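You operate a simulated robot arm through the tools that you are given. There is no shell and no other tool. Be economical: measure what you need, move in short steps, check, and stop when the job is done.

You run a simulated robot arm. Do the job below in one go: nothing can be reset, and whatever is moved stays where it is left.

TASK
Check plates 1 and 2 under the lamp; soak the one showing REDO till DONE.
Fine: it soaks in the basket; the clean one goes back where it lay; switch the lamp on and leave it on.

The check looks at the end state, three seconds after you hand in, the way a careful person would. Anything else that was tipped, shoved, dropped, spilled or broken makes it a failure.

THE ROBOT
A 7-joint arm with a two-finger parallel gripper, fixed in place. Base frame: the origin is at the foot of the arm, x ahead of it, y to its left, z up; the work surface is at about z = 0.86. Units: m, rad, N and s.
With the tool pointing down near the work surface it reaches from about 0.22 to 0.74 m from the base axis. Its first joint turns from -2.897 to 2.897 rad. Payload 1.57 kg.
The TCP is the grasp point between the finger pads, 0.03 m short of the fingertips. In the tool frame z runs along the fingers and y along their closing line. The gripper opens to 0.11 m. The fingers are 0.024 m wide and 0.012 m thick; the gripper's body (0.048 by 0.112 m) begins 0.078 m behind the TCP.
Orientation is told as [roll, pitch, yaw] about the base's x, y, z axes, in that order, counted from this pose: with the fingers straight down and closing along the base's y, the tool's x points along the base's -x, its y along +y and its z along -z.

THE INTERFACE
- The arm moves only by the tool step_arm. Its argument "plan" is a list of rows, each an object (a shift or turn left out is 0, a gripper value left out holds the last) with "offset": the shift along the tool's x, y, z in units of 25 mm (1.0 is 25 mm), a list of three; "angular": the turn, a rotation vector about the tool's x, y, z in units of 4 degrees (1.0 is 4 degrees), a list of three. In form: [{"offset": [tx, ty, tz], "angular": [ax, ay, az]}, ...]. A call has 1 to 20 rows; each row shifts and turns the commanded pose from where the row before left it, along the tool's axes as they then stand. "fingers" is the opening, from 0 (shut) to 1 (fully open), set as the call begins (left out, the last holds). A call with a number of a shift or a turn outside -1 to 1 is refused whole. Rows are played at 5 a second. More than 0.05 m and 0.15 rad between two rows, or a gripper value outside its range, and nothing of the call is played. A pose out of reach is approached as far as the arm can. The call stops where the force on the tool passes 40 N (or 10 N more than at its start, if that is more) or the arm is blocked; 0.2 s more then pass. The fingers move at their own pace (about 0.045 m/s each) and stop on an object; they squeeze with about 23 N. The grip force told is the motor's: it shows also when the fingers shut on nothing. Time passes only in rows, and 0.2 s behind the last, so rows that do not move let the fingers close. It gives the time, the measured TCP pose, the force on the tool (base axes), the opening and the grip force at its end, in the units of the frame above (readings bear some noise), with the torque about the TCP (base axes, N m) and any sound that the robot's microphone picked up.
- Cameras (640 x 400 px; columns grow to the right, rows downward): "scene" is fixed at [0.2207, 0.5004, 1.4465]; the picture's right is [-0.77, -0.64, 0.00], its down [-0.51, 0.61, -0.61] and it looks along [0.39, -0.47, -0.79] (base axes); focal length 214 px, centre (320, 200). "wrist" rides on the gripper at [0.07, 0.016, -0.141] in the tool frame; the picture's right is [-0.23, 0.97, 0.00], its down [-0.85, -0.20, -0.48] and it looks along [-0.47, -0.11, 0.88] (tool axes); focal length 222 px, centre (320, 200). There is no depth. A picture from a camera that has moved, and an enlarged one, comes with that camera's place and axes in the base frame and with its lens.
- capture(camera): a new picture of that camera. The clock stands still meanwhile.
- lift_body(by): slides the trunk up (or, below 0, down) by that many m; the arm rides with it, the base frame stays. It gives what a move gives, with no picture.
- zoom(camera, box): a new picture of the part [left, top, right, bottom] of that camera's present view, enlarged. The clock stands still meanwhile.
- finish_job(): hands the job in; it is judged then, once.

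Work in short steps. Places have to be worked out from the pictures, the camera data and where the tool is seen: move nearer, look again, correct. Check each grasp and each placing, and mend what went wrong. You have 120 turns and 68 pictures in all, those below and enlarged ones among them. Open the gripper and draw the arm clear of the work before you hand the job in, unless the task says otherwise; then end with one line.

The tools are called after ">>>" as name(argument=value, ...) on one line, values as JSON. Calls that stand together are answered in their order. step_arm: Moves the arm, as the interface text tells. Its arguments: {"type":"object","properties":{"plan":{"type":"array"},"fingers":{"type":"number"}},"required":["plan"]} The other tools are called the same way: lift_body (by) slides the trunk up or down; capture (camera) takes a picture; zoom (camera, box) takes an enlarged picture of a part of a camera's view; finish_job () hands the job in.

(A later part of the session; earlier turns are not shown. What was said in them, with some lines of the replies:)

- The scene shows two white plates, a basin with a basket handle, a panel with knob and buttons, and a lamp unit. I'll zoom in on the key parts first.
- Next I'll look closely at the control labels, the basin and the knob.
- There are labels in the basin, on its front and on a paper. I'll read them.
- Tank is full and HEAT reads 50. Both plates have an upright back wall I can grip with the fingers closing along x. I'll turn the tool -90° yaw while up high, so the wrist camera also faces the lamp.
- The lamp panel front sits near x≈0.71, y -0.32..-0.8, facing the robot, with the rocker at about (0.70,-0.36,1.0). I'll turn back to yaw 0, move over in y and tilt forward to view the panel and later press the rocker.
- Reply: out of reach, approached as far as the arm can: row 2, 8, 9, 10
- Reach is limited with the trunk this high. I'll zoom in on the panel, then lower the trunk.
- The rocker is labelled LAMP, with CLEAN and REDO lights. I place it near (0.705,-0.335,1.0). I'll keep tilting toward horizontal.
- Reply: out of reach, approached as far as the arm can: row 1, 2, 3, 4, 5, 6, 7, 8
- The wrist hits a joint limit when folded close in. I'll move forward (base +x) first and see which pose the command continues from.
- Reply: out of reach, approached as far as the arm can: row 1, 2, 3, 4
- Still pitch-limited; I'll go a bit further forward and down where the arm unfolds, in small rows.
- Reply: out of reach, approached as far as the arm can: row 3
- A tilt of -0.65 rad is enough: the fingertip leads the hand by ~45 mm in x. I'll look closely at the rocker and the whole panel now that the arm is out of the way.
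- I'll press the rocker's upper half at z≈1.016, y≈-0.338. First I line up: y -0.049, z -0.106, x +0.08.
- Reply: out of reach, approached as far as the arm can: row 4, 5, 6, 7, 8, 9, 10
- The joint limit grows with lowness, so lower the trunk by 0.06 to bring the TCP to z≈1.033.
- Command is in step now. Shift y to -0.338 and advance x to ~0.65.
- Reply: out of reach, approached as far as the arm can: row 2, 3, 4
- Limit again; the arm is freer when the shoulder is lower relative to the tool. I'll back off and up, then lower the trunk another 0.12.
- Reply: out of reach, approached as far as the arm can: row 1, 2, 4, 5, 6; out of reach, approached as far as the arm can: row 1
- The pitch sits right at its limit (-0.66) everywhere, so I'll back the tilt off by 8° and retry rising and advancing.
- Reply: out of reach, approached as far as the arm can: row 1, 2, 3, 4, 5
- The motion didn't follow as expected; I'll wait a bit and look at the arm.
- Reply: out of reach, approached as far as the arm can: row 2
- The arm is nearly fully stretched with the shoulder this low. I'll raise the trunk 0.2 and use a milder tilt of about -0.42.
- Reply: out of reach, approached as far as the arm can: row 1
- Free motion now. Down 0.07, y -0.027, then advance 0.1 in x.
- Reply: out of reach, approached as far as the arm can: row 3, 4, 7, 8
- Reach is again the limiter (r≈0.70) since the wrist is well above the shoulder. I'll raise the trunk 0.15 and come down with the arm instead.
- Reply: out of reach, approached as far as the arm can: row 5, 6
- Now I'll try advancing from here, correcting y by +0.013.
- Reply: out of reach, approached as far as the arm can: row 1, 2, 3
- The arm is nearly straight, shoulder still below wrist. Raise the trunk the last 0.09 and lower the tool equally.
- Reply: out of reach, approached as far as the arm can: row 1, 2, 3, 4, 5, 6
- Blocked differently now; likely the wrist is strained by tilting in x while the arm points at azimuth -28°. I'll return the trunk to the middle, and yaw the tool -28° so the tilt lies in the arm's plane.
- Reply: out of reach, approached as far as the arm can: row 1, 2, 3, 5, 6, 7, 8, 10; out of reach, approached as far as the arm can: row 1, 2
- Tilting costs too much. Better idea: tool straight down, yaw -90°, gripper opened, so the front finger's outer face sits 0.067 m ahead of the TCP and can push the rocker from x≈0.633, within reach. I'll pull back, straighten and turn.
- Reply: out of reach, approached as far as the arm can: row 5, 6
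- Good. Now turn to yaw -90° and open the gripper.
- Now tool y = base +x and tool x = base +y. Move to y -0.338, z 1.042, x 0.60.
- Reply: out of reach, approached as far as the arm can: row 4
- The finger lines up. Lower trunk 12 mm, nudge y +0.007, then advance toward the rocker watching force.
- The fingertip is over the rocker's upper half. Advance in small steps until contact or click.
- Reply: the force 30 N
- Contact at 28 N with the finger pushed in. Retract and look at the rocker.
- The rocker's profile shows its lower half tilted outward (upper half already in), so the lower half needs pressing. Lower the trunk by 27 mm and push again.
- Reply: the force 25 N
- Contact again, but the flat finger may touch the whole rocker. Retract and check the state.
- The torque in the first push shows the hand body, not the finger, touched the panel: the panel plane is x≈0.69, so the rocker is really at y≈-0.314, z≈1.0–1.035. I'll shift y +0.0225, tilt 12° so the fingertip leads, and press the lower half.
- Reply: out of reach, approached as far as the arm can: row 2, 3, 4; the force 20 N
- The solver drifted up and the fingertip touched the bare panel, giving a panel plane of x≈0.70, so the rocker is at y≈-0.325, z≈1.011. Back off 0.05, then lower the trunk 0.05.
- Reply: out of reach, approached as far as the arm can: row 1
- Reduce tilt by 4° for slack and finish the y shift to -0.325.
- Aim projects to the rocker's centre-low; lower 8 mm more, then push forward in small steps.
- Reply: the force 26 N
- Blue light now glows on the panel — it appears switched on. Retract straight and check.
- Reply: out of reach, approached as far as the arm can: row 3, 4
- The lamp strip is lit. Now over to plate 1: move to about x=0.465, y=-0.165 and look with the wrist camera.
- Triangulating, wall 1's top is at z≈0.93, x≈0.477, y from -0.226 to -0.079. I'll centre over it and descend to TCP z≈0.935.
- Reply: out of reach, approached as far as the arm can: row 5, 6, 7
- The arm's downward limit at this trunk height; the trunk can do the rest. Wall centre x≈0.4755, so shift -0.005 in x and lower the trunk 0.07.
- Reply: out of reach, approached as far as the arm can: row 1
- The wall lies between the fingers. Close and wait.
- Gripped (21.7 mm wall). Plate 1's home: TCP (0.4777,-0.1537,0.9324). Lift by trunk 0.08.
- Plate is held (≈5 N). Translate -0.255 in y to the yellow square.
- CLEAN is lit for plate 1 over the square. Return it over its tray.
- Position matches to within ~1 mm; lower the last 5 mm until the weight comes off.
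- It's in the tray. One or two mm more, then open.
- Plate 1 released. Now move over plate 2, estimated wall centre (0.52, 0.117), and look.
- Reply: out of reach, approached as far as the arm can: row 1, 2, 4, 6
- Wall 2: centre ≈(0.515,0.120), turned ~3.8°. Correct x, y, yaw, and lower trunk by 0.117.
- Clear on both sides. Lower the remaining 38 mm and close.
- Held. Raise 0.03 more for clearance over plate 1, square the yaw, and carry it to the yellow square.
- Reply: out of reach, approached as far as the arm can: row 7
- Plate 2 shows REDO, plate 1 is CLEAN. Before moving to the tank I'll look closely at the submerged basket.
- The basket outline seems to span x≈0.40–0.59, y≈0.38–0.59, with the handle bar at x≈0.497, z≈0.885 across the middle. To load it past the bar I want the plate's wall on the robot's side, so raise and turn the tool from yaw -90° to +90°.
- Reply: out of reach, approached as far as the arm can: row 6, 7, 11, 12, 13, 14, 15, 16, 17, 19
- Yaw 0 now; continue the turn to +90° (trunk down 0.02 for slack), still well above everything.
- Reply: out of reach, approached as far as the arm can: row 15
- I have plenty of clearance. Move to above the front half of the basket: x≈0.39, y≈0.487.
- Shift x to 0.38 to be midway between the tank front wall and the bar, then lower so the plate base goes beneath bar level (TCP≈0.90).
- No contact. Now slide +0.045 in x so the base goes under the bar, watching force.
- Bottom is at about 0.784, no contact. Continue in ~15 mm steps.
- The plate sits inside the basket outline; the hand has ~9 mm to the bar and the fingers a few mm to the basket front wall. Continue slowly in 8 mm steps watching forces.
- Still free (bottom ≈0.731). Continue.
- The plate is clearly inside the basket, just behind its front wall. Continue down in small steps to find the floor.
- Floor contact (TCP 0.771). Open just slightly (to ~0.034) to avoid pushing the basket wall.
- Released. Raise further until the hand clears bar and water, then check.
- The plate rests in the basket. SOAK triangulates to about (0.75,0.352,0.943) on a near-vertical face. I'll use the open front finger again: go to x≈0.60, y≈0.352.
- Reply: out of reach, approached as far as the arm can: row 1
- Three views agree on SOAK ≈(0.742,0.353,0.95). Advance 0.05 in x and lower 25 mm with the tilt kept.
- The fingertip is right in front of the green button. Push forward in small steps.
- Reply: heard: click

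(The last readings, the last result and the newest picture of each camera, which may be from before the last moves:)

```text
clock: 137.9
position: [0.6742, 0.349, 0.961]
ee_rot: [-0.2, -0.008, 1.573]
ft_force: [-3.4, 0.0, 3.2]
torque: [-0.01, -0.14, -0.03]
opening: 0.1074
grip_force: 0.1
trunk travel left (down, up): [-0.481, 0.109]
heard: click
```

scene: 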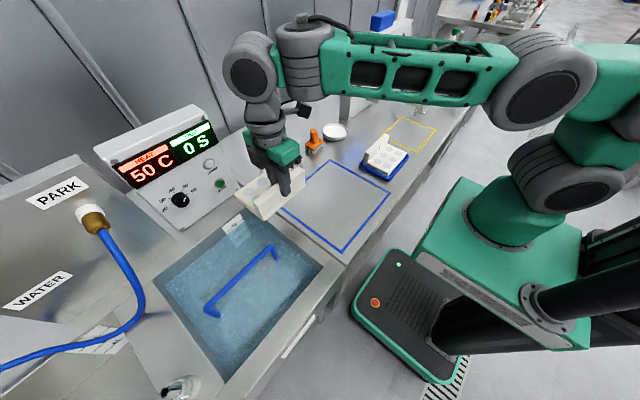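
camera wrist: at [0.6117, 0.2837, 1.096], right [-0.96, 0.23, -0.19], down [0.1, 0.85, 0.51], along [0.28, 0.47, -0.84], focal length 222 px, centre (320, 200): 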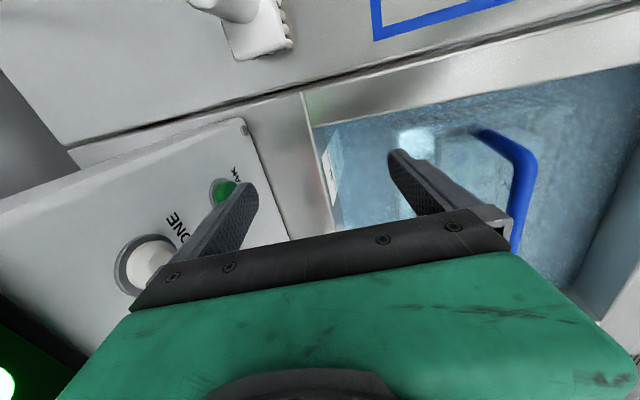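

A click was heard. Back off and check the display.

>>> step_arm(plan=[{"offset": [0, 0.6, -0.1]}, {"offset": [0, 0.98, -0.2]}, {"offset": [0, 0.98, -0.2]}, {"offset": [0, 0.98, -0.2]}, {"offset": [0, 0, -1]}, {"offset": [0, 0, -1]}, {"angular": [-1, 0, 0]}, {"angular": [-1, 0, 0]}, {"angular": [-0.9, 0, 0]}])

>>> capture(camera="scene")

```text
clock: 139.9
position: [0.5765, 0.3472, 1.0095]
ee_rot: [0.004, -0.005, 1.57]
ft_force: [0.0, -0.6, 0.9]
torque: [0.01, -0.03, 0.02]
opening: 0.11
grip_force: 0.1
trunk travel left (down, up): [-0.481, 0.109]
```

```text
6 pictures are left
```

scene: 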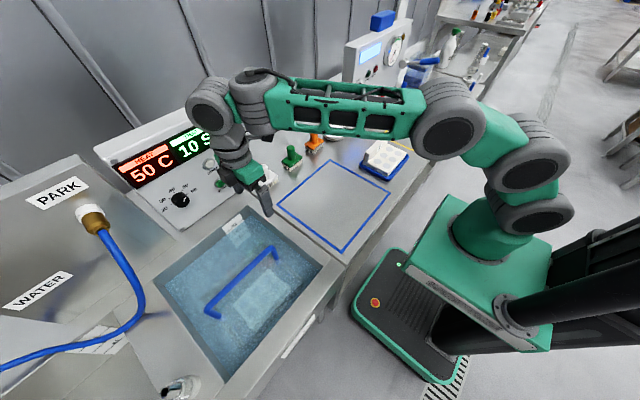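

TIME shows 10 S, so the soak is running. Withdraw the arm upward and back while it counts.

>>> lift_body(by=0.1)

>>> step_arm(plan=[{"offset": [0, 1, 0]}, {"offset": [0, 1, 0]}, {"offset": [0, 1, 0]}, {"offset": [1, 0, 0]}, {"offset": [1, 0, 0]}, {"offset": [1, 0, 0]}, {"offset": [1, 0, 0]}, {"offset": [1, 0, 0]}, {"offset": [1, 0, 0]}, {"offset": [1, 0, 0]}, {"offset": [1, 0, 0]}, {"offset": [1, 0, 0]}, {"offset": [1, 0, 0]}, {"offset": [1, 0, 0]}, {"offset": [1, 0, 0]}, {}, {}, {}, {}, {}])

>>> step_arm(plan=[{}, {}, {}, {}, {}, {}, {}, {}, {}, {}, {}, {}, {}, {}, {}, {}, {}, {}, {}, {}])

>>> step_arm(plan=[{}, {}, {}, {}, {}, {}, {}, {}, {}, {}, {}, {}, {}, {}, {}, {}, {}, {}, {}, {}])

>>> capture(camera="scene")

```text
clock: 141.2
position: [0.577, 0.3472, 1.1094]
ee_rot: [0.004, -0.005, 1.573]
ft_force: [-0.4, -0.5, 0.0]
torque: [-0.01, -0.01, -0.02]
opening: 0.1098
grip_force: 0.1
trunk travel left (down, up): [-0.581, 0.009]
```

```text
clock: 145.4
position: [0.5027, 0.0454, 1.1091]
ee_rot: [0.006, -0.005, 1.573]
ft_force: [0.4, 0.5, 0.3]
torque: [0.0, 0.01, -0.03]
opening: 0.11
grip_force: 0.1
trunk travel left (down, up): [-0.581, 0.009]
```

```text
clock: 149.6
position: [0.5025, 0.0469, 1.109]
ee_rot: [0.005, -0.005, 1.571]
ft_force: [0.0, 0.6, 0.2]
torque: [-0.03, 0.0, 0.04]
opening: 0.1101
grip_force: 0.2
trunk travel left (down, up): [-0.581, 0.009]
```

```text
clock: 153.8
position: [0.5017, 0.0465, 1.1099]
ee_rot: [0.005, -0.006, 1.571]
ft_force: [0.0, -0.3, 0.2]
torque: [0.0, 0.01, 0.0]
opening: 0.11
grip_force: 0.1
trunk travel left (down, up): [-0.581, 0.009]
```

```text
5 pictures are left
```

scene: 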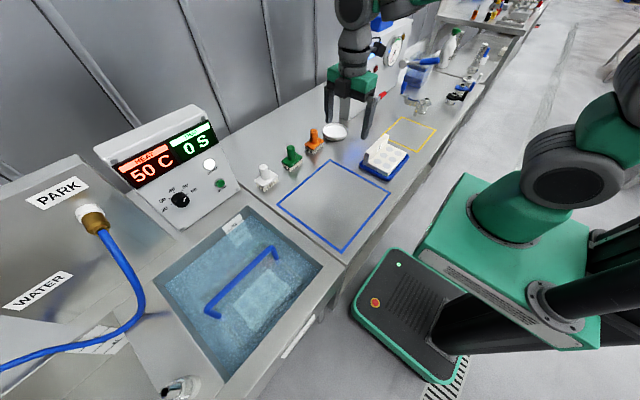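

TIME is back to 0 S and DONE looks lit. I'll confirm this, plus plate 1 and the lamp.

>>> zoom(camera="scene", box=[150, 120, 300, 340])

>>> step_arm(plan=[{"offset": [0, 1, 0]}, {"offset": [0, 1, 0]}, {"offset": [-1, 1, 0]}, {"offset": [-1, 0, 0]}])

>>> zoom(camera="scene", box=[320, 20, 460, 200])

```text
1.82 times, centred on (225, 230) of scene
camera zoom: at [0.2207, 0.5004, 1.4465], right [-0.77, -0.64, 0.0], down [-0.51, 0.61, -0.61], along [0.39, -0.47, -0.79], focal length 390 px, centre (493, 146)
```

zoom: 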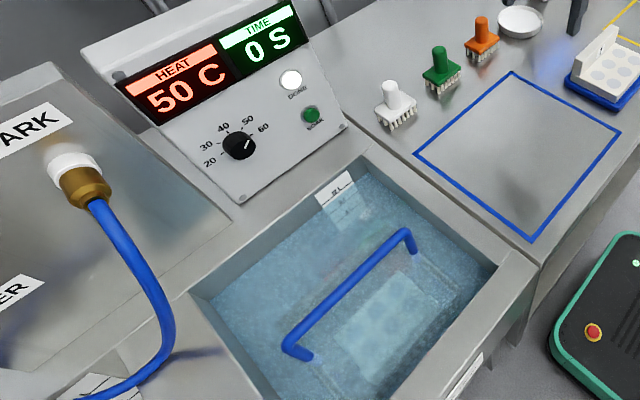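

```text
clock: 154.8
position: [0.4252, 0.0999, 1.107]
ee_rot: [0.006, -0.006, 1.573]
ft_force: [0.6, 0.3, -0.3]
torque: [-0.01, -0.02, 0.0]
opening: 0.1101
grip_force: 0.0
trunk travel left (down, up): [-0.581, 0.009]
```

```text
2.22 times, centred on (390, 110) of scene
camera zoom: at [0.2207, 0.5004, 1.4465], right [-0.77, -0.64, 0.0], down [-0.51, 0.61, -0.61], along [0.39, -0.47, -0.79], focal length 477 px, centre (164, 400)
```

zoom: 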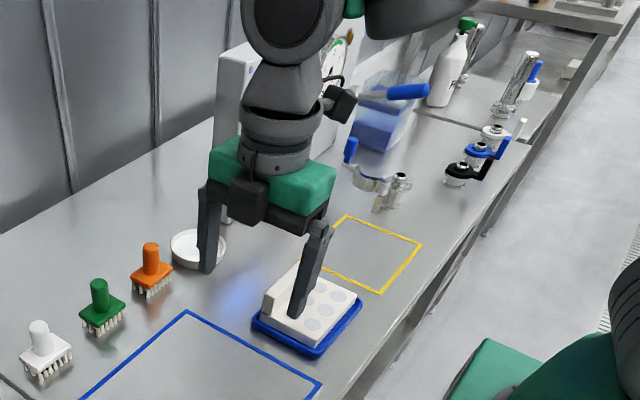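

DONE is lit, plate 2 is in the basket, plate 1 is back in its tray, and the blue reflection on the bench shows the lamp is still on. The arm is clear and the gripper is open, so I'm handing in.

>>> finish_job()

```text
The job is handed in.
```

Under the lamp plate 1 showed CLEAN and went back in its tray; plate 2 showed REDO, was soaked in the basket until DONE lit and is still in it; the lamp is on.
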